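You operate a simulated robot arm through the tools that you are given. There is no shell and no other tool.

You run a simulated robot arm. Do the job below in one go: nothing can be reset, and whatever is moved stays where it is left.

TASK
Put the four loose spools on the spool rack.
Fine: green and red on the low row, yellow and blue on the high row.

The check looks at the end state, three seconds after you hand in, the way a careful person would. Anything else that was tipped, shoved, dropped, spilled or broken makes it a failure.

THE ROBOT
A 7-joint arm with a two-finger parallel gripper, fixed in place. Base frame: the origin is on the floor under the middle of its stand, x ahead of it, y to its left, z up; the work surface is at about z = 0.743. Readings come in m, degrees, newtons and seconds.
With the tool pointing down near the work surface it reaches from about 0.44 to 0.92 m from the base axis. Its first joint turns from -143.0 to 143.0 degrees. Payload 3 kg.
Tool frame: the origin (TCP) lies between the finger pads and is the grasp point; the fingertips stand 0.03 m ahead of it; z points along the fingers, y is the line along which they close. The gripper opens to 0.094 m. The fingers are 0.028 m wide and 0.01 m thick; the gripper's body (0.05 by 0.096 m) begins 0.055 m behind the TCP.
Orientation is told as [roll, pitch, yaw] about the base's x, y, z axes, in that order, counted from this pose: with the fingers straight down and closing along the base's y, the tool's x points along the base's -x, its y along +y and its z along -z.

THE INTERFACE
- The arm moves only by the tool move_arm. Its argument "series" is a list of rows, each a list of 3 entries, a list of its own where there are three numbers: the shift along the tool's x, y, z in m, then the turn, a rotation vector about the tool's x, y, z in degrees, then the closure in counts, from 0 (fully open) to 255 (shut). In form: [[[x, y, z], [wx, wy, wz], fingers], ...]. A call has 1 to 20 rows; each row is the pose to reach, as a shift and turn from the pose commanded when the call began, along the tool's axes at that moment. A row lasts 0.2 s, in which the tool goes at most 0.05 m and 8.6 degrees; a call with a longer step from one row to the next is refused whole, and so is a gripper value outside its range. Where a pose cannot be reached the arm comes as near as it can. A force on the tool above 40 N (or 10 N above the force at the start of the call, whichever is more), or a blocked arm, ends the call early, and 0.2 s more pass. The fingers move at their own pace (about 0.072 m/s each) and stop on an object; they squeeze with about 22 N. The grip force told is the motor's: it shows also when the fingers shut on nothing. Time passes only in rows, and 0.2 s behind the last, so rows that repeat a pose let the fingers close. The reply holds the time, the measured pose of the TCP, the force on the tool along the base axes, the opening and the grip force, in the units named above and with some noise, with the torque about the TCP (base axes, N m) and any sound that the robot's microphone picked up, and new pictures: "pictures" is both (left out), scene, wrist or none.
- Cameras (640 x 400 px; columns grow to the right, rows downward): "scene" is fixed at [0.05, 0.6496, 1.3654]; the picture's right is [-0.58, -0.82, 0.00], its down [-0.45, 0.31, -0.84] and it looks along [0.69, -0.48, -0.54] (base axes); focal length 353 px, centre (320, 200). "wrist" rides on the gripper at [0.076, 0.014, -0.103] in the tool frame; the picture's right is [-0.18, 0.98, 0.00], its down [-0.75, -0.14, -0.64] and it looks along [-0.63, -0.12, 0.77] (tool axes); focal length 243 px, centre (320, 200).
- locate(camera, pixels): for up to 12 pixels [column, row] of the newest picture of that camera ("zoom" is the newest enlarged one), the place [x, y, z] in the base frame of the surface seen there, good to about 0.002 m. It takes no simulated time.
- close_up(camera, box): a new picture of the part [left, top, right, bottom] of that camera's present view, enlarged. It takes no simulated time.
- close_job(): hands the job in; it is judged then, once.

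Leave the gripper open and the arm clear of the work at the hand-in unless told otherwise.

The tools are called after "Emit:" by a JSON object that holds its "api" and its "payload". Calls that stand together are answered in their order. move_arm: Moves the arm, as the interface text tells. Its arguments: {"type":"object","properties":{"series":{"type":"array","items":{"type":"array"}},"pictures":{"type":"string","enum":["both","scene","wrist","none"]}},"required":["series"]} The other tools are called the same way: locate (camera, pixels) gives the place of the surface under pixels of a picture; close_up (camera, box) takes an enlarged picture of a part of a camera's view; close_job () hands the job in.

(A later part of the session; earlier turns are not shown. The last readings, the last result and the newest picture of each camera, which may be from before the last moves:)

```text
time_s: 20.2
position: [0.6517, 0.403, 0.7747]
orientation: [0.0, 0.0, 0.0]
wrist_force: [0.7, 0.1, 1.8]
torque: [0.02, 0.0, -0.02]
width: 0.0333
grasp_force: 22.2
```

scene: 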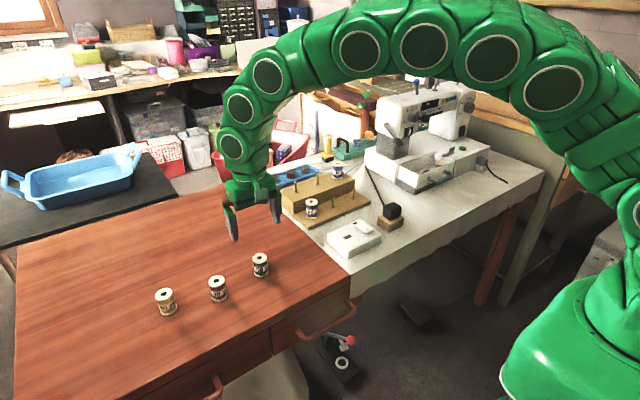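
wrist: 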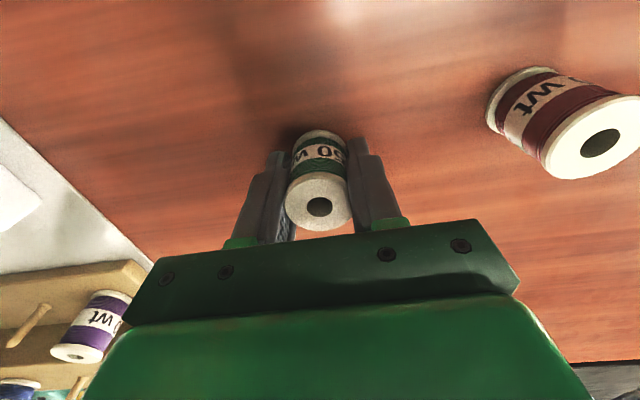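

Green is gripped (0.0333 m). I lift it 0.1765 m and carry it to above the low right peg (0.760, 0.020).

Emit:
{"api": "move_arm", "payload": {"series": [[[0, 0, -0.008], [0, 0, 0], 255], [[0, 0, -0.03], [0, 0, 0], 255], [[0, 0, -0.07], [0, 0, 0], 255], [[0, 0, -0.115], [0, 0, 0], 255], [[0, 0, -0.155], [0, 0, 0], 255], [[0, 0, -0.1765], [0, 0, 0], 255], [[-0.0044, -0.0153, -0.1765], [0, 0, 0], 255], [[-0.0132, -0.046, -0.1765], [0, 0, 0], 255], [[-0.0263, -0.0921, -0.1765], [0, 0, 0], 255], [[-0.0395, -0.1381, -0.1765], [0, 0, 0], 255], [[-0.0527, -0.1842, -0.1765], [0, 0, 0], 255], [[-0.0658, -0.2302, -0.1765], [0, 0, 0], 255], [[-0.079, -0.2763, -0.1765], [0, 0, 0], 255], [[-0.0921, -0.3223, -0.1765], [0, 0, 0], 255], [[-0.1031, -0.3607, -0.1765], [0, 0, 0], 255], [[-0.1097, -0.3837, -0.1765], [0, 0, 0], 255], [[-0.1097, -0.3837, -0.15], [0, 0, 0], 255], [[-0.1097, -0.3837, -0.12], [0, 0, 0], 255], [[-0.1097, -0.3837, -0.1], [0, 0, 0], 255], [[-0.1097, -0.3837, -0.1], [0, 0, 0], 255]], "pictures": "both"}}

Emit:
{"api": "close_up", "payload": {"camera": "scene", "box": [320, 155, 384, 205]}}

Emit:
{"api": "close_up", "payload": {"camera": "wrist", "box": [280, 183, 360, 233]}}

```text
time_s: 24.4
position: [0.7607, 0.0199, 0.8729]
orientation: [0.0, 0.0, 0.0]
wrist_force: [0.4, -0.1, -0.7]
torque: [-0.03, 0.01, 0.03]
width: 0.0339
grasp_force: 22.4
```

scene: 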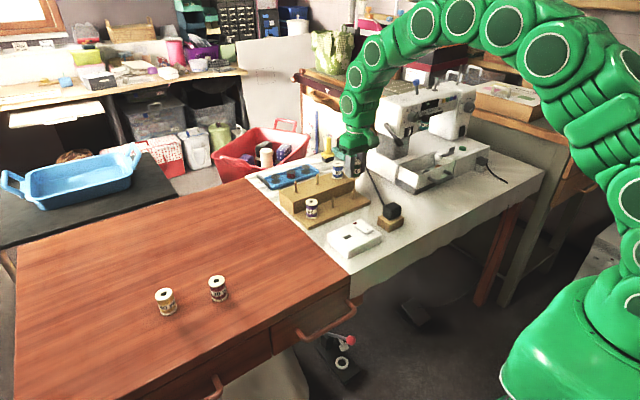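
wrist: 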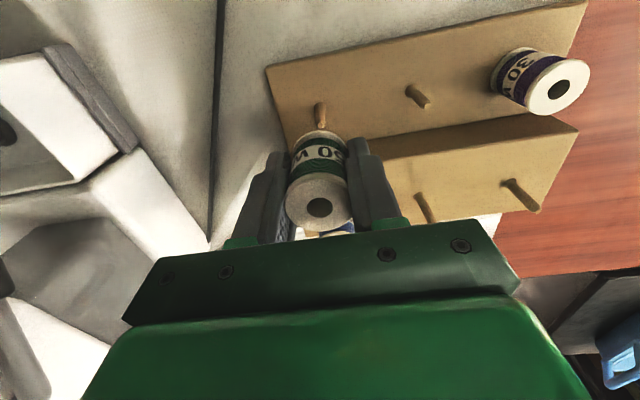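

```text
8.00 times, centred on (352, 180) of scene
```

zoom: 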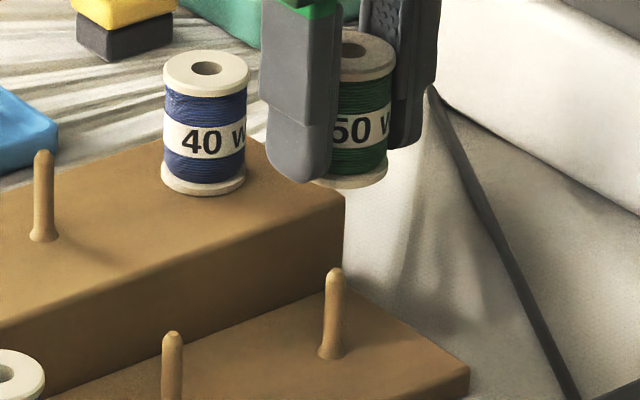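

```text
8.00 times, centred on (320, 208) of wrist
```

zoom: 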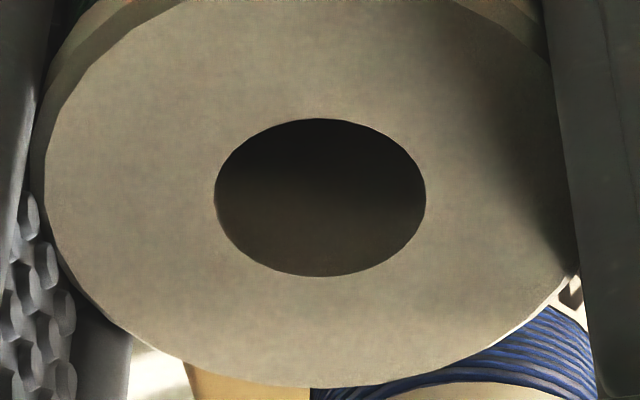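

Green hangs above the low right peg. I take tight views to compare the spool and peg axes in both cameras.

Emit:
{"api": "close_up", "payload": {"camera": "scene", "box": [333, 156, 375, 182]}}

Emit:
{"api": "close_up", "payload": {"camera": "scene", "box": [333, 182, 375, 208]}}

Emit:
{"api": "close_up", "payload": {"camera": "wrist", "box": [296, 100, 344, 130]}}

Emit:
{"api": "locate", "payload": {"camera": "zoom", "pixels": [[315, 90], [315, 120], [315, 150], [315, 200], [315, 250], [315, 300]]}}

```text
15.24 times, centred on (354, 169) of scene
```

zoom: 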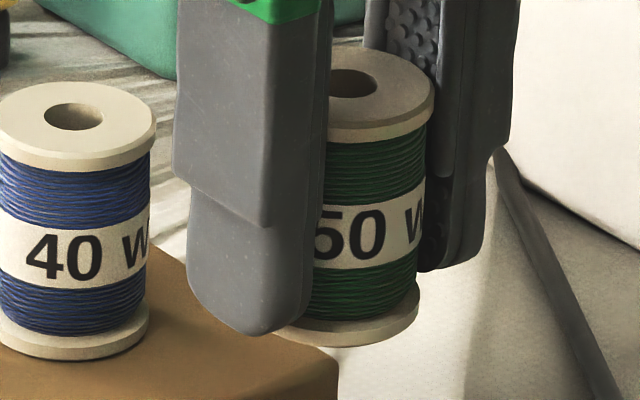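

```text
15.24 times, centred on (354, 195) of scene
```

zoom: 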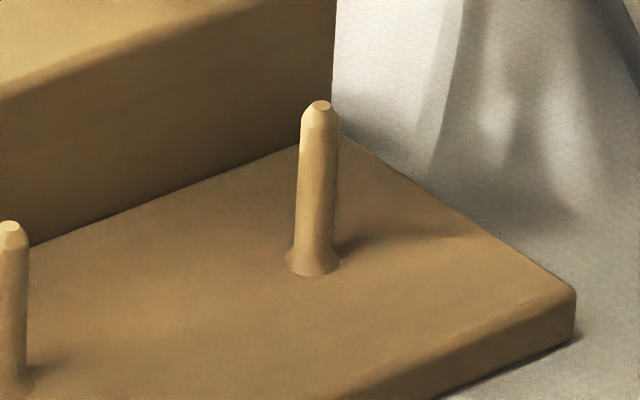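

```text
13.33 times, centred on (320, 115) of wrist
```

zoom: 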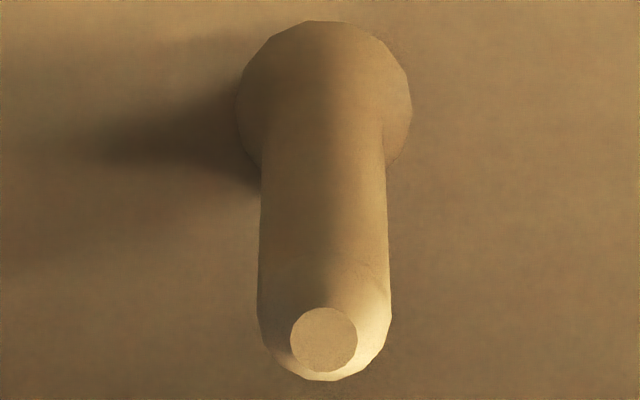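

```text
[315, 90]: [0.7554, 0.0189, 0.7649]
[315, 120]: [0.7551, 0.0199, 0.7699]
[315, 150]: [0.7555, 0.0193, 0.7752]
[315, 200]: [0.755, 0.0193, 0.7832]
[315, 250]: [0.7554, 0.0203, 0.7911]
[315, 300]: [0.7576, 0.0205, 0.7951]
```

The wrist view now shows the peg tip's flat end at (324,339). I locate points on it to get the peg axis directly.

Emit:
{"api": "locate", "payload": {"camera": "zoom", "pixels": [[324, 339], [310, 339], [338, 339], [324, 325], [324, 353], [314, 329], [334, 349], [314, 349], [334, 329], [324, 346], [324, 332]]}}

Emit:
{"api": "close_up", "payload": {"camera": "wrist", "box": [280, 183, 360, 233]}}

Emit:
{"api": "locate", "payload": {"camera": "zoom", "pixels": [[200, 197], [440, 197], [320, 92], [320, 302], [150, 197], [490, 197], [230, 132], [410, 262], [230, 262], [410, 132], [320, 60], [320, 334]]}}

```text
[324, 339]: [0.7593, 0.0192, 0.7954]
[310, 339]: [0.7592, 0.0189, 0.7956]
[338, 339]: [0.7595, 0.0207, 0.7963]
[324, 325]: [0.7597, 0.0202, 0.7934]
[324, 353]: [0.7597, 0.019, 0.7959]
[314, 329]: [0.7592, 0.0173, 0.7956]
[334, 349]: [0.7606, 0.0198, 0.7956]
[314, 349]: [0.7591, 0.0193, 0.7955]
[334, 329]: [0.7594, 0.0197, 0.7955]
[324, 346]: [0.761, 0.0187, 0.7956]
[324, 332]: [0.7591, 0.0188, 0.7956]
```

```text
8.00 times, centred on (320, 208) of wrist
```

zoom: 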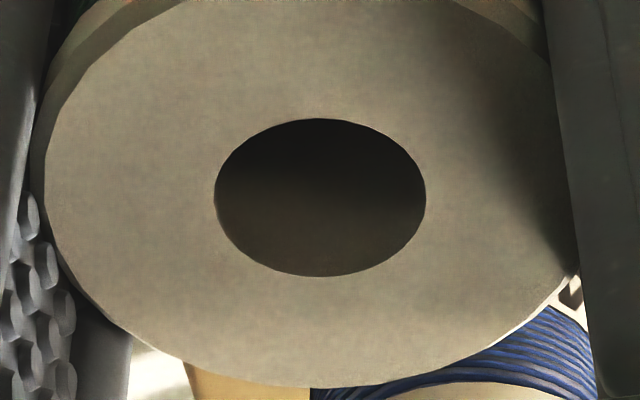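

```text
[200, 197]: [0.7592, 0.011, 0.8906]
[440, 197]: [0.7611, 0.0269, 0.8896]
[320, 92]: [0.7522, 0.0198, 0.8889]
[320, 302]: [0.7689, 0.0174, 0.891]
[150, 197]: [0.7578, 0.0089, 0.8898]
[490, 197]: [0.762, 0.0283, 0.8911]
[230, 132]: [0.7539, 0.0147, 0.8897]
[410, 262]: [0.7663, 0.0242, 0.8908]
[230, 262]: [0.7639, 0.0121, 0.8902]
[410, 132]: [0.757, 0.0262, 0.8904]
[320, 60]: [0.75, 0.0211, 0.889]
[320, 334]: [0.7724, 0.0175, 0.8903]
```

The peg axis (0.7597, 0.0194) and spool centre (0.7604, 0.0190) agree within 1 mm. I apply a 0.4/0.3 mm correction and lower green over the peg, stopping about 8 mm above the board.

Emit:
{"api": "move_arm", "payload": {"series": [[[0.0004, 0.0003, 0.015], [0, 0, 0], 255], [[0.0004, 0.0003, 0.03], [0, 0, 0], 255], [[0.0004, 0.0003, 0.04], [0, 0, 0], 255], [[0.0004, 0.0003, 0.047], [0, 0, 0], 255], [[0.0004, 0.0003, 0.054], [0, 0, 0], 255], [[0.0004, 0.0003, 0.061], [0, 0, 0], 255], [[0.0004, 0.0003, 0.068], [0, 0, 0], 255], [[0.0004, 0.0003, 0.075], [0, 0, 0], 255], [[0.0004, 0.0003, 0.075], [0, 0, 0], 255]], "pictures": "both"}}

Emit:
{"api": "close_up", "payload": {"camera": "scene", "box": [320, 165, 384, 215]}}

```text
time_s: 26.4
position: [0.7603, 0.0204, 0.7982]
orientation: [0.0, -0.1, 0.0]
wrist_force: [0.3, 0.3, -0.1]
torque: [0.0, -0.04, -0.01]
width: 0.0338
grasp_force: 22.3
```

scene: 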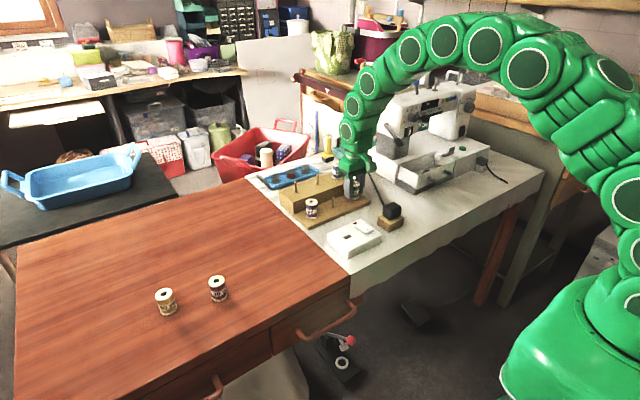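
wrist: 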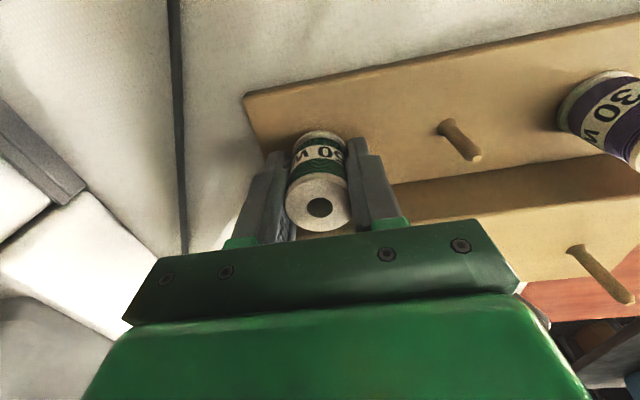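

```text
8.00 times, centred on (352, 190) of scene
```

zoom: 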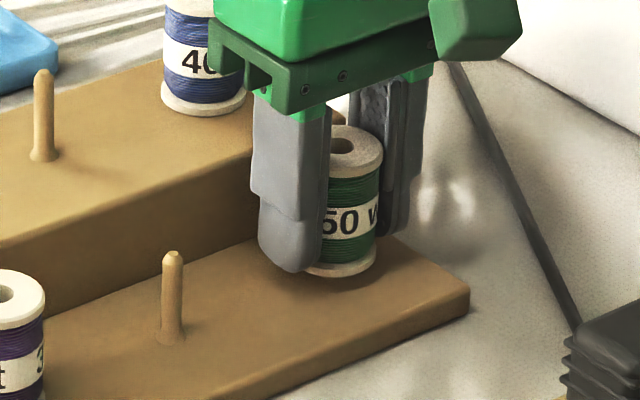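

No load; green is over the peg. I lower the last 7.5 mm, open partway, and rise straight up.

Emit:
{"api": "move_arm", "payload": {"series": [[[0, 0, 0.002], [0, 0, 0], 255], [[0, 0, 0.004], [0, 0, 0], 255], [[0, 0, 0.006], [0, 0, 0], 255], [[0, 0, 0.0075], [0, 0, 0], 255], [[0, 0, 0.0075], [0, 0, 0], 255]], "pictures": "none"}}

```text
time_s: 27.6
position: [0.7608, 0.0209, 0.7923]
orientation: [-0.1, 0.0, 0.1]
wrist_force: [0.0, 0.6, -0.1]
torque: [0.01, 0.0, 0.0]
width: 0.0338
grasp_force: 21.8
```

No load felt, bottom about a millimetre from the board. I open to about 0.057 m and rise.

Emit:
{"api": "move_arm", "payload": {"series": [[[0, 0, 0], [0, 0, 0], 150], [[0, 0, 0], [0, 0, 0], 125], [[0, 0, 0], [0, 0, 0], 100], [[0, 0, 0], [0, 0, 0], 100], [[0, 0, -0.01], [0, 0, 0], 100], [[0, 0, -0.03], [0, 0, 0], 100], [[0, 0, -0.06], [0, 0, 0], 100], [[0, 0, -0.1], [0, 0, 0], 100], [[0, 0, -0.14], [0, 0, 0], 100], [[0, 0, -0.16], [0, 0, 0], 100], [[0, 0, -0.16], [0, 0, 0], 100]], "pictures": "both"}}

Emit:
{"api": "close_up", "payload": {"camera": "scene", "box": [300, 155, 380, 215]}}

```text
time_s: 30.0
position: [0.7607, 0.0194, 0.9518]
orientation: [0.0, 0.1, 0.0]
wrist_force: [-0.1, 0.4, 0.2]
torque: [0.01, 0.0, -0.03]
width: 0.0572
grasp_force: 0.0
```

scene: 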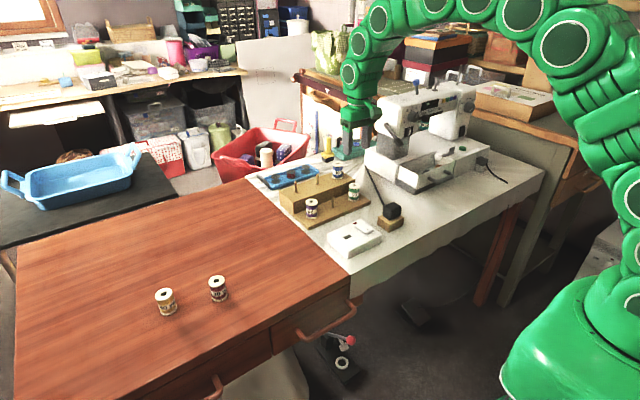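
wrist: 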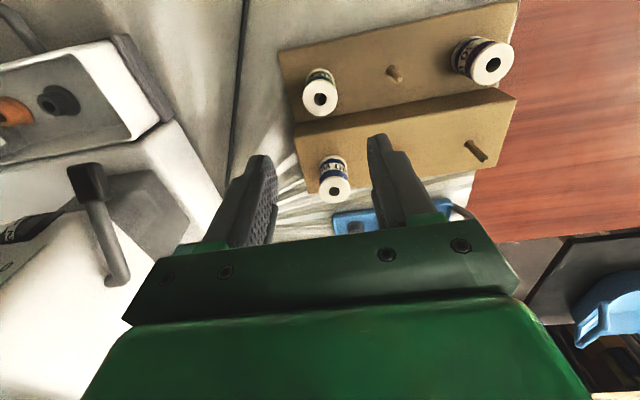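

```text
6.67 times, centred on (340, 185) of scene
```

zoom: 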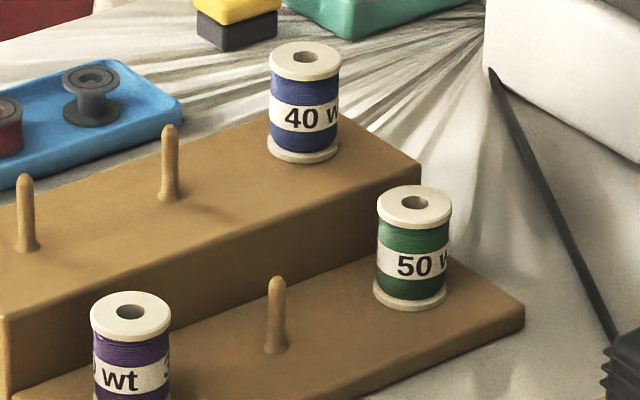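

Green is seated on the low right peg. Next is red at (0.6384, 0.5164): I move over it at z≈0.90 and open fully on the way.

Emit:
{"api": "move_arm", "payload": {"series": [[[0.0024, 0.0099, 0.001], [0, 0, 0], 100], [[0.0073, 0.0298, 0.0031], [0, 0, 0], 100], [[0.0158, 0.0645, 0.0066], [0, 0, 0], 100], [[0.0262, 0.1067, 0.011], [0, 0, 0], 50], [[0.0365, 0.1489, 0.0153], [0, 0, 0], 0], [[0.0469, 0.1911, 0.0196], [0, 0, 0], 0], [[0.0572, 0.2333, 0.024], [0, 0, 0], 0], [[0.0675, 0.2754, 0.0283], [0, 0, 0], 0], [[0.0779, 0.3176, 0.0326], [0, 0, 0], 0], [[0.0882, 0.3598, 0.037], [0, 0, 0], 0], [[0.0986, 0.402, 0.0413], [0, 0, 0], 0], [[0.1089, 0.4442, 0.0456], [0, 0, 0], 0], [[0.1168, 0.4764, 0.049], [0, 0, 0], 0], [[0.1217, 0.4963, 0.051], [0, 0, 0], 0], [[0.1217, 0.4963, 0.051], [0, 0, 0], 0]], "pictures": "both"}}

Emit:
{"api": "close_up", "payload": {"camera": "wrist", "box": [288, 92, 352, 132]}}

```text
time_s: 33.2
position: [0.6395, 0.5176, 0.9007]
orientation: [-0.1, -0.2, 0.0]
wrist_force: [0.4, 0.4, 0.0]
torque: [0.02, -0.01, 0.04]
width: 0.0941
grasp_force: 0.0
```

scene: 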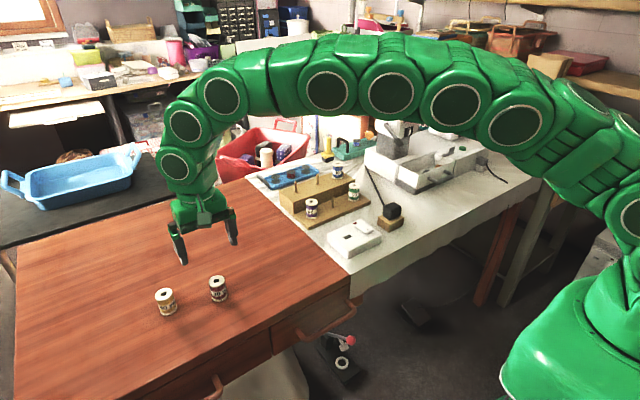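
wrist: 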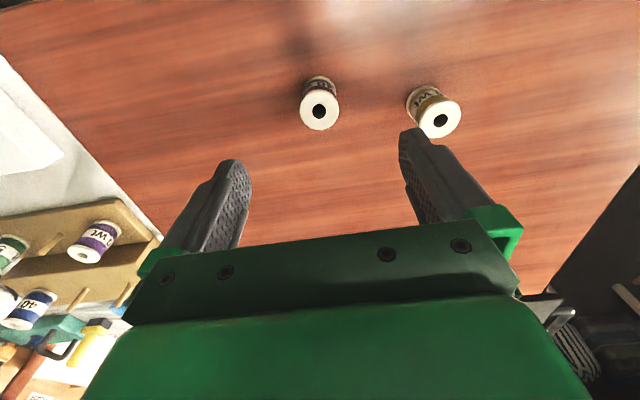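

```text
10.00 times, centred on (320, 112) of wrist
```

zoom: 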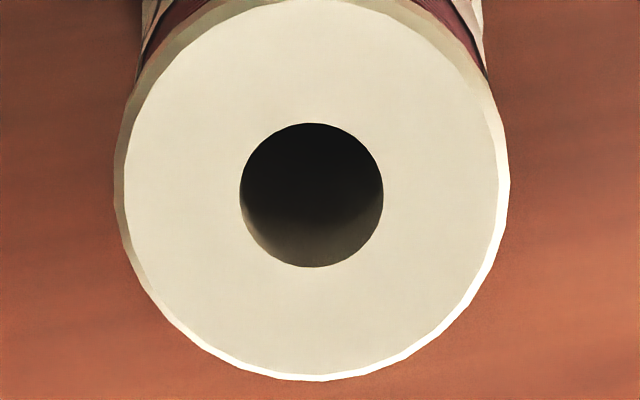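

Red's hole centre is at (311,195), about 0.7 mm off in both directions, so I shift by (−0.7, −0.6) mm, descend and grip.

Emit:
{"api": "move_arm", "payload": {"series": [[[0.0007, -0.0006, 0.03], [0, 0, 0], 0], [[0.0007, -0.0006, 0.07], [0, 0, 0], 0], [[0.0007, -0.0006, 0.1], [0, 0, 0], 0], [[0.0007, -0.0006, 0.12], [0, 0, 0], 0], [[0.0007, -0.0006, 0.1265], [0, 0, 0], 0], [[0.0007, -0.0006, 0.1265], [0, 0, 0], 0], [[0.0007, -0.0006, 0.1265], [0, 0, 0], 120], [[0.0007, -0.0006, 0.1265], [0, 0, 0], 140], [[0.0007, -0.0006, 0.1265], [0, 0, 0], 200], [[0.0007, -0.0006, 0.1265], [0, 0, 0], 255], [[0.0007, -0.0006, 0.1265], [0, 0, 0], 255]], "pictures": "wrist"}}

```text
time_s: 35.6
position: [0.6364, 0.5159, 0.773]
orientation: [-0.1, 0.0, 0.0]
wrist_force: [0.6, 0.2, -0.9]
torque: [-0.04, 0.01, -0.04]
width: 0.0335
grasp_force: 21.9
```

wrist: 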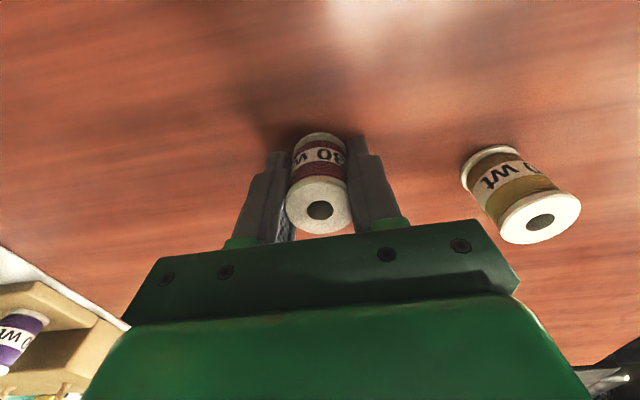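

Red is gripped (0.0335 m). I lift 0.1765 m, carry it to above the low middle peg (0.760, 0.0995), and lower to z≈0.8735.

Emit:
{"api": "move_arm", "payload": {"series": [[[0, 0, -0.008], [0, 0, 0], 255], [[0, 0, -0.03], [0, 0, 0], 255], [[0, 0, -0.07], [0, 0, 0], 255], [[0, 0, -0.115], [0, 0, 0], 255], [[0, 0, -0.155], [0, 0, 0], 255], [[0, 0, -0.1765], [0, 0, 0], 255], [[-0.0037, -0.0125, -0.1765], [0, 0, 0], 255], [[-0.0122, -0.0416, -0.1765], [0, 0, 0], 255], [[-0.0245, -0.0833, -0.1765], [0, 0, 0], 255], [[-0.0379, -0.1291, -0.1765], [0, 0, 0], 255], [[-0.0514, -0.1748, -0.1765], [0, 0, 0], 255], [[-0.0648, -0.2206, -0.1765], [0, 0, 0], 255], [[-0.0783, -0.2664, -0.1765], [0, 0, 0], 255], [[-0.0917, -0.3122, -0.1765], [0, 0, 0], 255], [[-0.1052, -0.358, -0.1765], [0, 0, 0], 255], [[-0.1162, -0.3955, -0.1765], [0, 0, 0], 255], [[-0.1223, -0.4163, -0.1765], [0, 0, 0], 255], [[-0.1223, -0.4163, -0.15], [0, 0, 0], 255], [[-0.1223, -0.4163, -0.12], [0, 0, 0], 255], [[-0.1223, -0.4163, -0.1], [0, 0, 0], 255]], "pictures": "both"}}

Emit:
{"api": "close_up", "payload": {"camera": "scene", "box": [300, 155, 380, 215]}}

Emit:
{"api": "close_up", "payload": {"camera": "wrist", "box": [296, 100, 344, 130]}}

```text
time_s: 39.8
position: [0.761, 0.1005, 0.8744]
orientation: [0.0, 0.0, 0.0]
wrist_force: [0.5, 0.3, -1.2]
torque: [0.0, 0.02, 0.01]
width: 0.0339
grasp_force: 21.8
```

scene: 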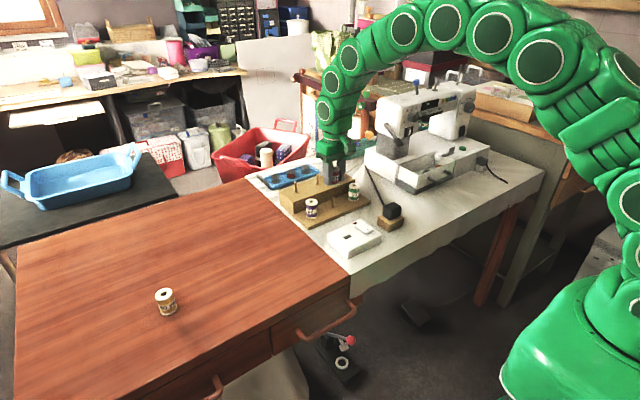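
wrist: 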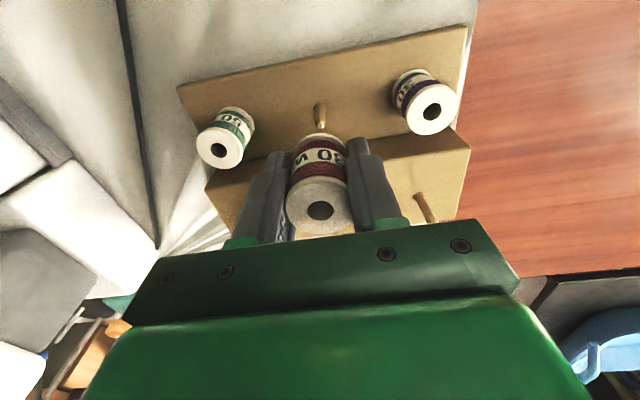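

```text
6.67 times, centred on (340, 185) of scene
```

zoom: 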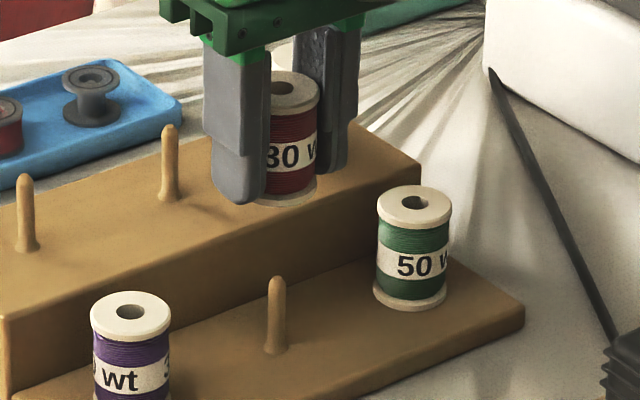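

```text
13.33 times, centred on (320, 115) of wrist
```

zoom: 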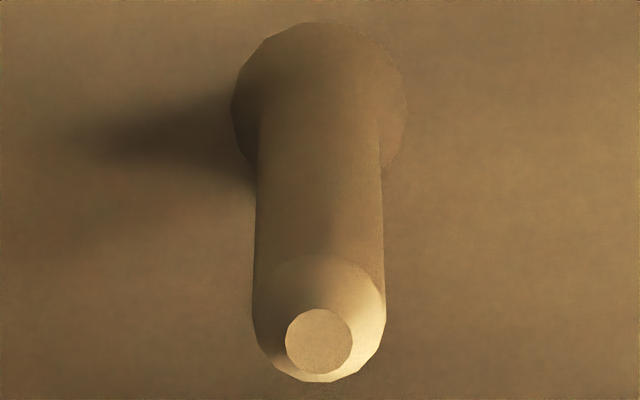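

The peg tip is at (319,341), nearly the same as in the successful green case. I check the held spool's hole position.

Emit:
{"api": "close_up", "payload": {"camera": "wrist", "box": [280, 183, 360, 233]}}

Emit:
{"api": "locate", "payload": {"camera": "zoom", "pixels": [[200, 212], [440, 212], [320, 107], [320, 317], [150, 212], [490, 212], [230, 147], [410, 277], [230, 277], [410, 147], [320, 75], [320, 349]]}}

Emit:
{"api": "close_up", "payload": {"camera": "wrist", "box": [304, 115, 336, 135]}}

Emit:
{"api": "locate", "payload": {"camera": "zoom", "pixels": [[318, 212], [300, 212], [336, 212], [318, 195], [318, 230], [305, 200], [331, 224], [305, 224], [331, 200]]}}

```text
8.00 times, centred on (320, 208) of wrist
```

zoom: 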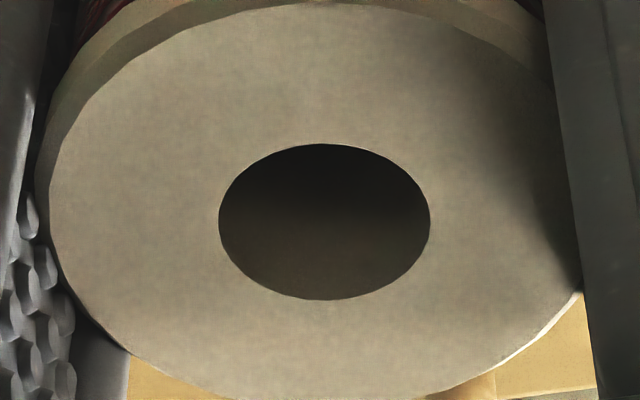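

```text
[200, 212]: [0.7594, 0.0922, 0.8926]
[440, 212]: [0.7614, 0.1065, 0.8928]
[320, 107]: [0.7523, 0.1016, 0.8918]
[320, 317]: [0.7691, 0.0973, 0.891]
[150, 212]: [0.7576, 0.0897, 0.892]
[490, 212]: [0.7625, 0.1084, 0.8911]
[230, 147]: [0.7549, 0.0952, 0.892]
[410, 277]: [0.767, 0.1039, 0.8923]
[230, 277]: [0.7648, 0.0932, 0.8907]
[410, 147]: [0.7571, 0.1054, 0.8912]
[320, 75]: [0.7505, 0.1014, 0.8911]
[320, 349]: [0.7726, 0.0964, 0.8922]
```

```text
16.00 times, centred on (320, 125) of wrist
```

zoom: 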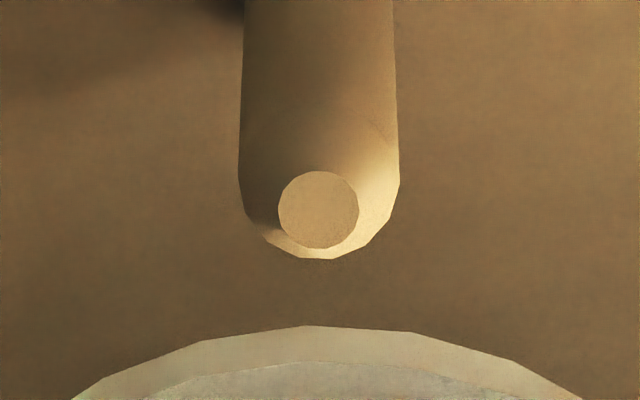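

```text
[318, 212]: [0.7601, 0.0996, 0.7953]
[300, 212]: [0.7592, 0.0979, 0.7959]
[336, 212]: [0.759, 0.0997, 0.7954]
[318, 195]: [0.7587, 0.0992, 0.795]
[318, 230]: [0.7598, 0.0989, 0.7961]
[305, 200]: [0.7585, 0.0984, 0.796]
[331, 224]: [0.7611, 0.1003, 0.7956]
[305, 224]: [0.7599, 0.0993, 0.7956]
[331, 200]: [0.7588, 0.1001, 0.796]
```

The spool centre reads (0.7615, 0.0994) versus peg tip (0.7595, 0.0993), so it needs about −1.5 mm in x. I cross-check with tight scene views.

Emit:
{"api": "close_up", "payload": {"camera": "scene", "box": [313, 162, 355, 188]}}

Emit:
{"api": "close_up", "payload": {"camera": "scene", "box": [313, 188, 355, 214]}}

```text
15.24 times, centred on (334, 175) of scene
```

zoom: 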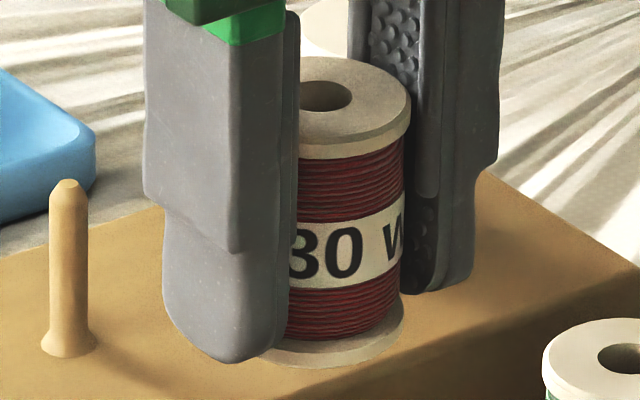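

```text
15.24 times, centred on (334, 201) of scene
```

zoom: 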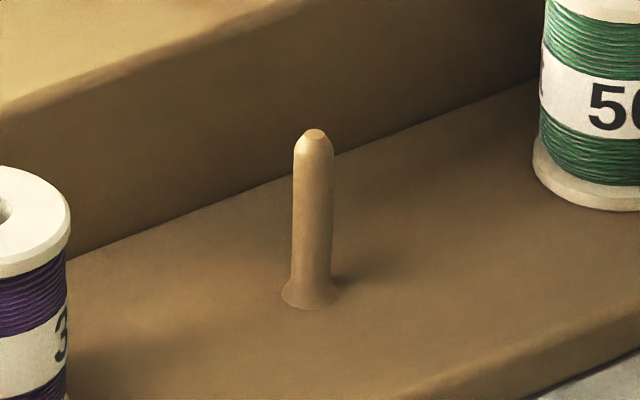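

The scene view agrees: the peg lies about 1 mm to the image-right, consistent with −1.6 mm in x. I apply that and lower red over the peg.

Emit:
{"api": "move_arm", "payload": {"series": [[[0.0016, -0.0001, 0.01], [0, 0, 0], 255], [[0.0016, -0.0001, 0.025], [0, 0, 0], 255], [[0.0016, -0.0001, 0.036], [0, 0, 0], 255], [[0.0016, -0.0001, 0.043], [0, 0, 0], 255], [[0.0016, -0.0001, 0.05], [0, 0, 0], 255], [[0.0016, -0.0001, 0.057], [0, 0, 0], 255], [[0.0016, -0.0001, 0.064], [0, 0, 0], 255], [[0.0016, -0.0001, 0.07], [0, 0, 0], 255], [[0.0016, -0.0001, 0.075], [0, 0, 0], 255], [[0.0016, -0.0001, 0.075], [0, 0, 0], 255]], "pictures": "both"}}

Emit:
{"api": "close_up", "payload": {"camera": "scene", "box": [300, 165, 364, 215]}}

```text
time_s: 42.0
position: [0.7589, 0.1007, 0.7991]
orientation: [0.1, 0.0, 0.0]
wrist_force: [-0.6, 0.5, 0.2]
torque: [0.0, 0.0, -0.01]
width: 0.0337
grasp_force: 22.1
```

scene: 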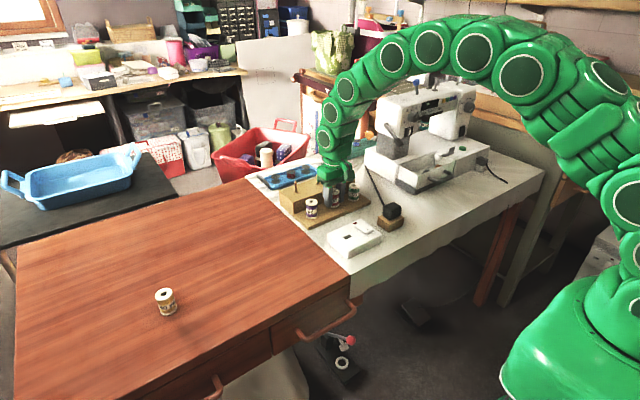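
wrist: 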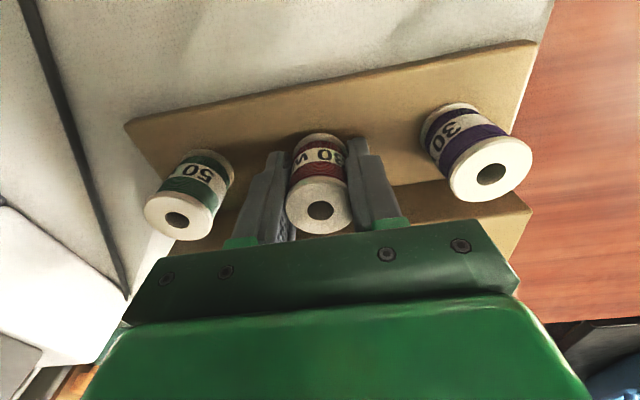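

```text
8.00 times, centred on (332, 190) of scene
```

zoom: 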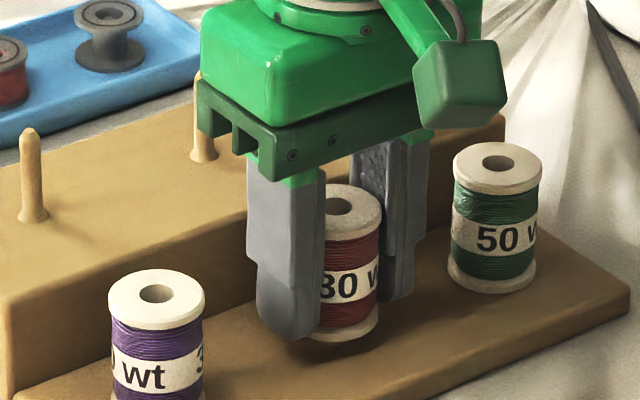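

No load and the neighbours are clear. I lower the last 7.5 mm.

Emit:
{"api": "move_arm", "payload": {"series": [[[0, 0, 0.002], [0, 0, 0], 255], [[0, 0, 0.004], [0, 0, 0], 255], [[0, 0, 0.006], [0, 0, 0], 255], [[0, 0, 0.0075], [0, 0, 0], 255], [[0, 0, 0.0075], [0, 0, 0], 255]], "pictures": "none"}}

```text
time_s: 43.2
position: [0.7606, 0.0988, 0.7918]
orientation: [0.0, 0.0, 0.0]
wrist_force: [-0.9, 1.3, -0.6]
torque: [0.0, -0.03, -0.04]
width: 0.0338
grasp_force: 22.2
```

Still no load. I open to about 0.057 m (clear of purple and green) and rise.

Emit:
{"api": "move_arm", "payload": {"series": [[[0, 0, 0], [0, 0, 0], 150], [[0, 0, 0], [0, 0, 0], 125], [[0, 0, 0], [0, 0, 0], 100], [[0, 0, 0], [0, 0, 0], 100], [[0, 0, -0.01], [0, 0, 0], 100], [[0, 0, -0.03], [0, 0, 0], 100], [[0, 0, -0.06], [0, 0, 0], 100], [[0, 0, -0.1], [0, 0, 0], 100], [[0, 0, -0.14], [0, 0, 0], 100], [[0, 0, -0.16], [0, 0, 0], 100], [[0, 0, -0.16], [0, 0, 0], 100]], "pictures": "both"}}

Emit:
{"api": "close_up", "payload": {"camera": "scene", "box": [284, 160, 376, 225]}}

```text
time_s: 45.6
position: [0.7579, 0.0996, 0.9522]
orientation: [0.0, 0.0, 0.0]
wrist_force: [-0.2, 0.7, 0.3]
torque: [-0.03, 0.01, -0.02]
width: 0.0572
grasp_force: 0.0
```

scene: 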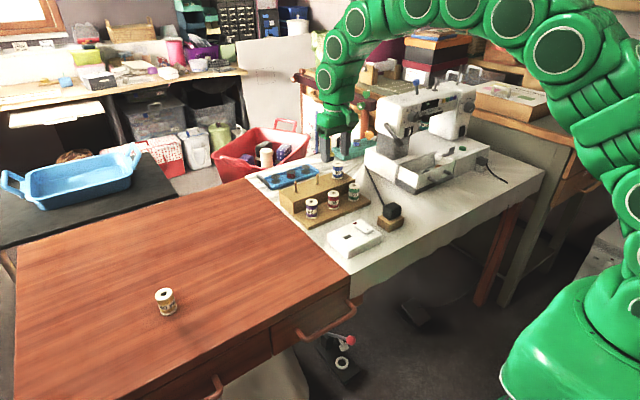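
wrist: 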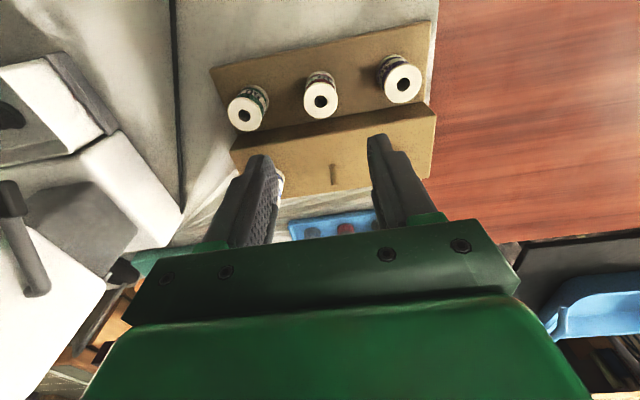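

```text
6.15 times, centred on (330, 192) of scene
```

zoom: 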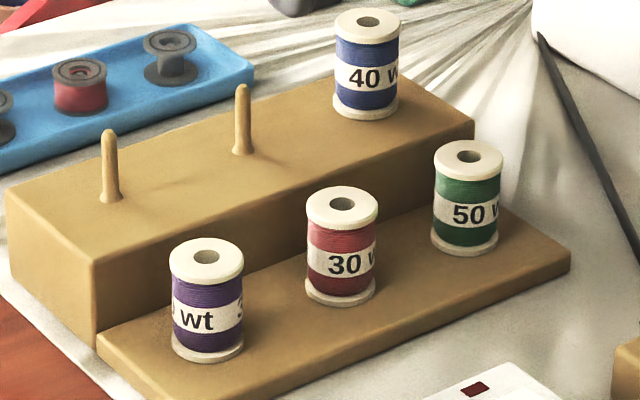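

Red is seated on the low middle peg. Last is yellow at (0.6664, 0.6215); I move over it at z≈0.90, opening on the way.

Emit:
{"api": "move_arm", "payload": {"series": [[[0.0018, 0.0104, 0.001], [0, 0, 0], 100], [[0.0055, 0.0313, 0.0031], [0, 0, 0], 100], [[0.012, 0.0679, 0.0066], [0, 0, 0], 100], [[0.0198, 0.1123, 0.011], [0, 0, 0], 100], [[0.0276, 0.1566, 0.0153], [0, 0, 0], 50], [[0.0354, 0.201, 0.0196], [0, 0, 0], 0], [[0.0432, 0.2454, 0.024], [0, 0, 0], 0], [[0.0511, 0.2898, 0.0283], [0, 0, 0], 0], [[0.0589, 0.3341, 0.0326], [0, 0, 0], 0], [[0.0667, 0.3785, 0.037], [0, 0, 0], 0], [[0.0745, 0.4229, 0.0413], [0, 0, 0], 0], [[0.0823, 0.4673, 0.0456], [0, 0, 0], 0], [[0.0883, 0.5012, 0.049], [0, 0, 0], 0], [[0.092, 0.5221, 0.051], [0, 0, 0], 0], [[0.092, 0.5221, 0.051], [0, 0, 0], 0]], "pictures": "both"}}

Emit:
{"api": "close_up", "payload": {"camera": "wrist", "box": [288, 92, 352, 132]}}

```text
time_s: 48.8
position: [0.66, 0.6091, 0.9012]
orientation: [0.0, 0.0, 0.0]
wrist_force: [0.1, 0.0, 0.3]
torque: [-0.02, 0.04, -0.02]
width: 0.094
grasp_force: 0.0
out of reach, approached as far as the arm can: row 14, 15
```

scene: 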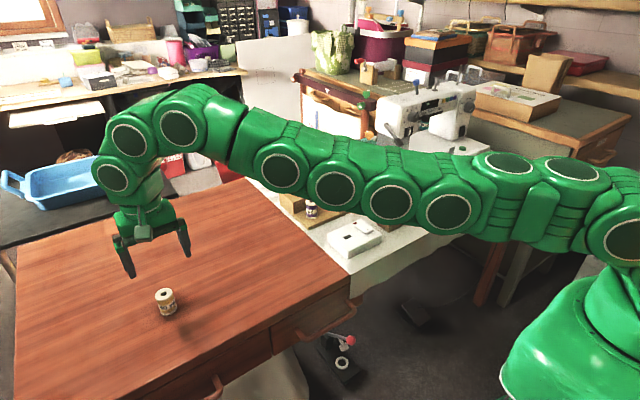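
wrist: 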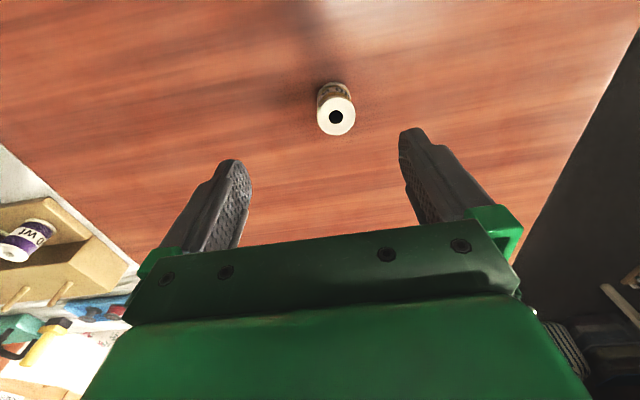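

```text
10.00 times, centred on (320, 112) of wrist
```

zoom: 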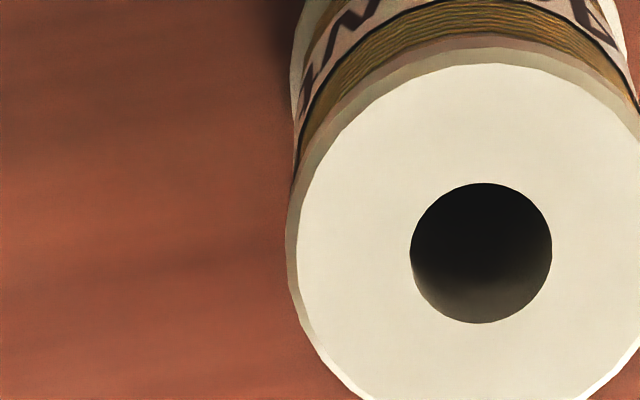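

At z=0.90 the arm falls short: it stopped at (0.660, 0.609), radius 0.898. Reach should grow lower down, so I descend 6 cm (tips still above the spool top) and read where it settles.

Emit:
{"api": "move_arm", "payload": {"series": [[[0, 0, 0.01], [0, 0, 0], 0], [[0, 0, 0.025], [0, 0, 0], 0], [[0, 0, 0.04], [0, 0, 0], 0], [[0, 0, 0.055], [0, 0, 0], 0], [[0, 0, 0.06], [0, 0, 0], 0], [[0, 0, 0.06], [0, 0, 0], 0]], "pictures": "wrist"}}

```text
time_s: 50.2
position: [0.6583, 0.6085, 0.8389]
orientation: [-0.1, 0.0, 0.0]
wrist_force: [1.2, -0.4, -0.5]
torque: [0.0, 0.02, -0.01]
width: 0.094
grasp_force: 0.0
```

wrist: 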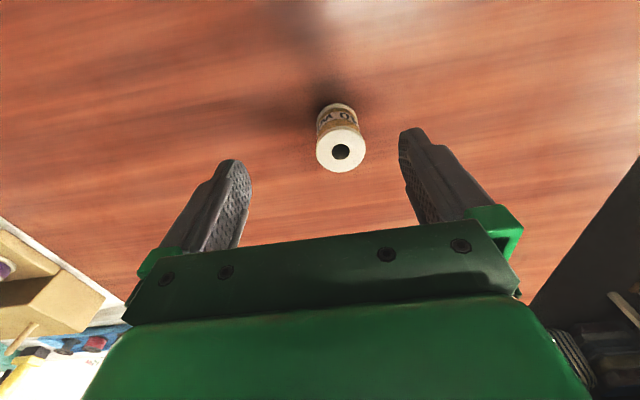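

The commanded pose is now the clamped one, about (0.659, 0.609, 0.84). I nudge toward the spool by (+7, +12.5) mm at this lower height.

Emit:
{"api": "move_arm", "payload": {"series": [[[-0.002, 0.004, 0], [0, 0, 0], 0], [[-0.005, 0.009, 0], [0, 0, 0], 0], [[-0.007, 0.0125, 0], [0, 0, 0], 0], [[-0.007, 0.0125, 0], [0, 0, 0], 0]], "pictures": "both"}}

Emit:
{"api": "close_up", "payload": {"camera": "wrist", "box": [284, 118, 364, 178]}}

```text
time_s: 51.2
position: [0.6637, 0.6199, 0.8394]
orientation: [0.0, 0.0, 0.0]
wrist_force: [0.5, -0.4, 0.5]
torque: [0.01, -0.01, 0.0]
width: 0.094
grasp_force: 0.0
```

scene: 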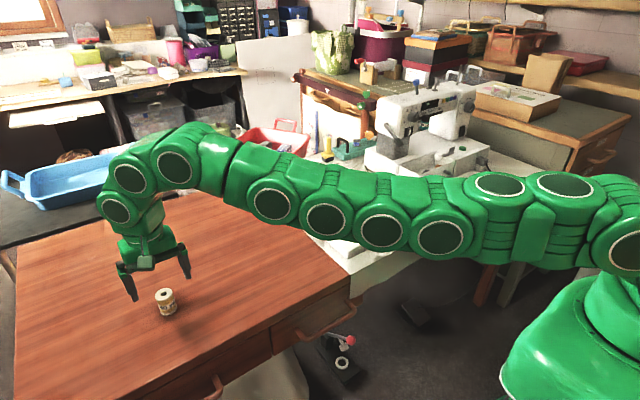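
wrist: 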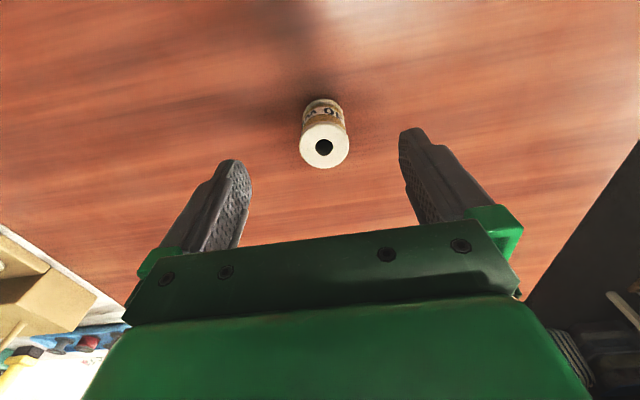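

```text
6.67 times, centred on (324, 148) of wrist
```

zoom: 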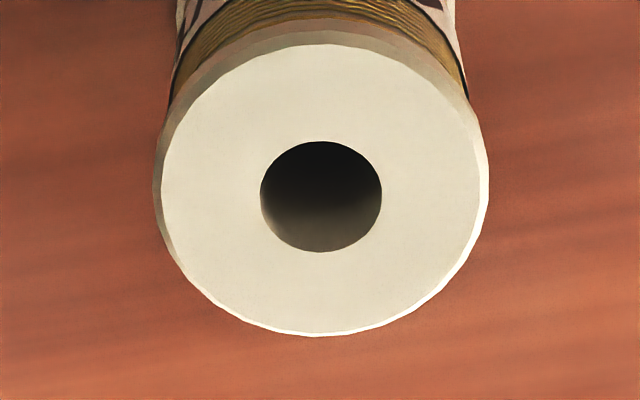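

The arm now reaches (0.664, 0.620). Yellow's hole is at wrist (324,147), meaning about +2.7 mm x and +2.4 mm y remain. I check with locate.

Emit:
{"api": "locate", "payload": {"camera": "zoom", "pixels": [[221, 196], [421, 196], [321, 106], [321, 286], [181, 196], [461, 196], [321, 70], [321, 322], [251, 126], [391, 266], [251, 266], [391, 126]]}}

```text
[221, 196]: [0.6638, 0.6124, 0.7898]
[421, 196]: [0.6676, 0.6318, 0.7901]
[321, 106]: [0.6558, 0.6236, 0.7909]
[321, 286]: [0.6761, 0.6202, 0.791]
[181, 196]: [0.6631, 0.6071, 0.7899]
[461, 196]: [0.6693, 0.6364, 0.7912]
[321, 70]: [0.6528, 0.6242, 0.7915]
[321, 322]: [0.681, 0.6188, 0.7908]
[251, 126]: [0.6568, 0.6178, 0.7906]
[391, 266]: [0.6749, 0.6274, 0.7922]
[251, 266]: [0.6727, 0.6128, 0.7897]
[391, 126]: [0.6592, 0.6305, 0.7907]
```

Yellow is at (0.6663, 0.6217). I shift (+2.7, +2.5) mm, then descend 0.066 m with fingers open, and check before closing.

Emit:
{"api": "move_arm", "payload": {"series": [[[-0.0015, 0.0015, 0], [0, 0, 0], 0], [[-0.0027, 0.0025, 0.003], [0, 0, 0], 0], [[-0.0027, 0.0025, 0.02], [0, 0, 0], 0], [[-0.0027, 0.0025, 0.04], [0, 0, 0], 0], [[-0.0027, 0.0025, 0.055], [0, 0, 0], 0], [[-0.0027, 0.0025, 0.063], [0, 0, 0], 0], [[-0.0027, 0.0025, 0.066], [0, 0, 0], 0], [[-0.0027, 0.0025, 0.066], [0, 0, 0], 0]], "pictures": "both"}}

Emit:
{"api": "close_up", "payload": {"camera": "wrist", "box": [280, 183, 360, 233]}}

```text
time_s: 53.0
position: [0.6659, 0.6206, 0.7713]
orientation: [0.0, 0.0, -0.1]
wrist_force: [-0.1, 0.1, 0.2]
torque: [0.02, 0.01, 0.05]
width: 0.094
grasp_force: 0.0
out of reach, approached as far as the arm can: row 1, 2, 3, 4, 5, 6, 7, 8
```

scene: 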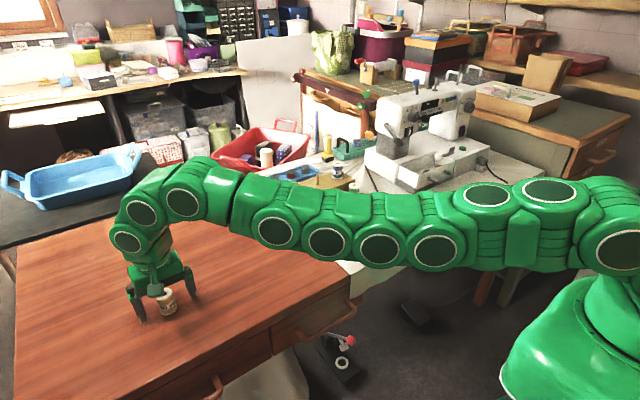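
wrist: 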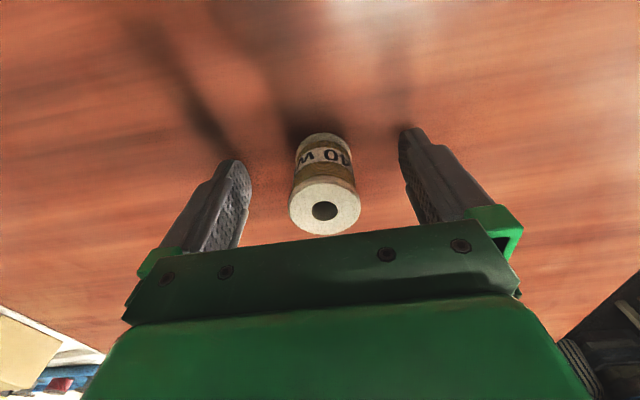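

```text
8.00 times, centred on (320, 208) of wrist
```

zoom: 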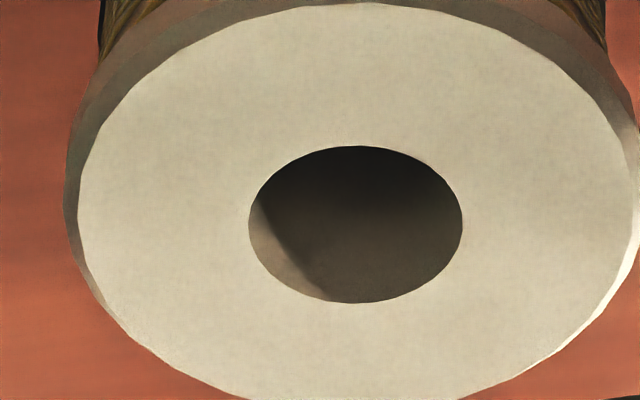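

The arm is at its reach limit; yellow's hole at wrist (324.4,211) shows it is about (+1.2, +1.9) mm from the TCP, well between the open fingers. I try a small extra nudge outward.

Emit:
{"api": "move_arm", "payload": {"series": [[[-0.0012, 0.0019, 0], [0, 0, 0], 0], [[-0.0012, 0.0019, 0], [0, 0, 0], 0]], "pictures": "wrist"}}

Emit:
{"api": "close_up", "payload": {"camera": "wrist", "box": [280, 183, 360, 233]}}

```text
time_s: 53.6
position: [0.6668, 0.6227, 0.7728]
orientation: [0.0, 0.0, 0.0]
wrist_force: [0.4, -0.3, 0.2]
torque: [0.0, 0.01, 0.03]
width: 0.0941
grasp_force: 0.0
```

wrist: 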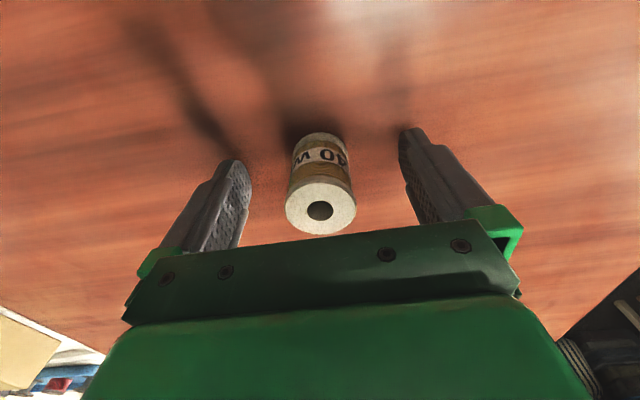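

```text
8.00 times, centred on (320, 208) of wrist
```

zoom: 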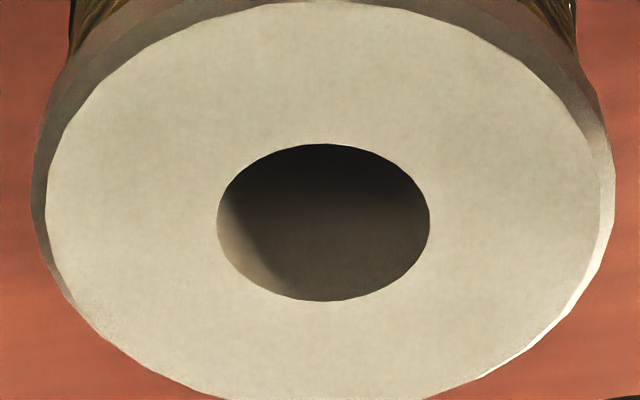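

The nudge worked: the hole is now at (323,222), centred between the fingers. I close the gripper.

Emit:
{"api": "move_arm", "payload": {"series": [[[0, 0, 0], [0, 0, 0], 120], [[0, 0, 0], [0, 0, 0], 140], [[0, 0, 0], [0, 0, 0], 200], [[0, 0, 0], [0, 0, 0], 255], [[0, 0, 0], [0, 0, 0], 255]], "pictures": "wrist"}}

```text
time_s: 54.8
position: [0.6673, 0.6227, 0.7732]
orientation: [0.0, -0.1, 0.0]
wrist_force: [-0.1, -0.1, 0.0]
torque: [-0.03, 0.0, -0.01]
width: 0.0334
grasp_force: 22.2
```

wrist: 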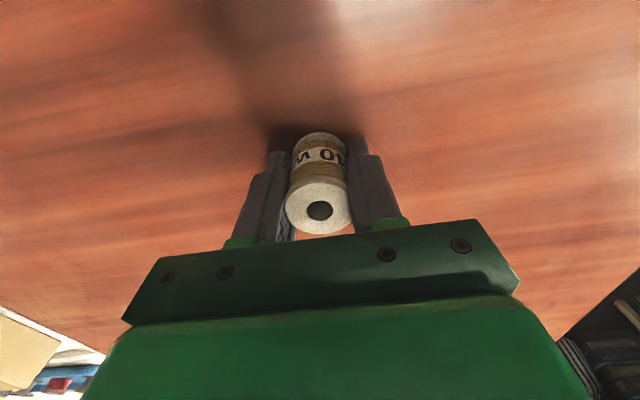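

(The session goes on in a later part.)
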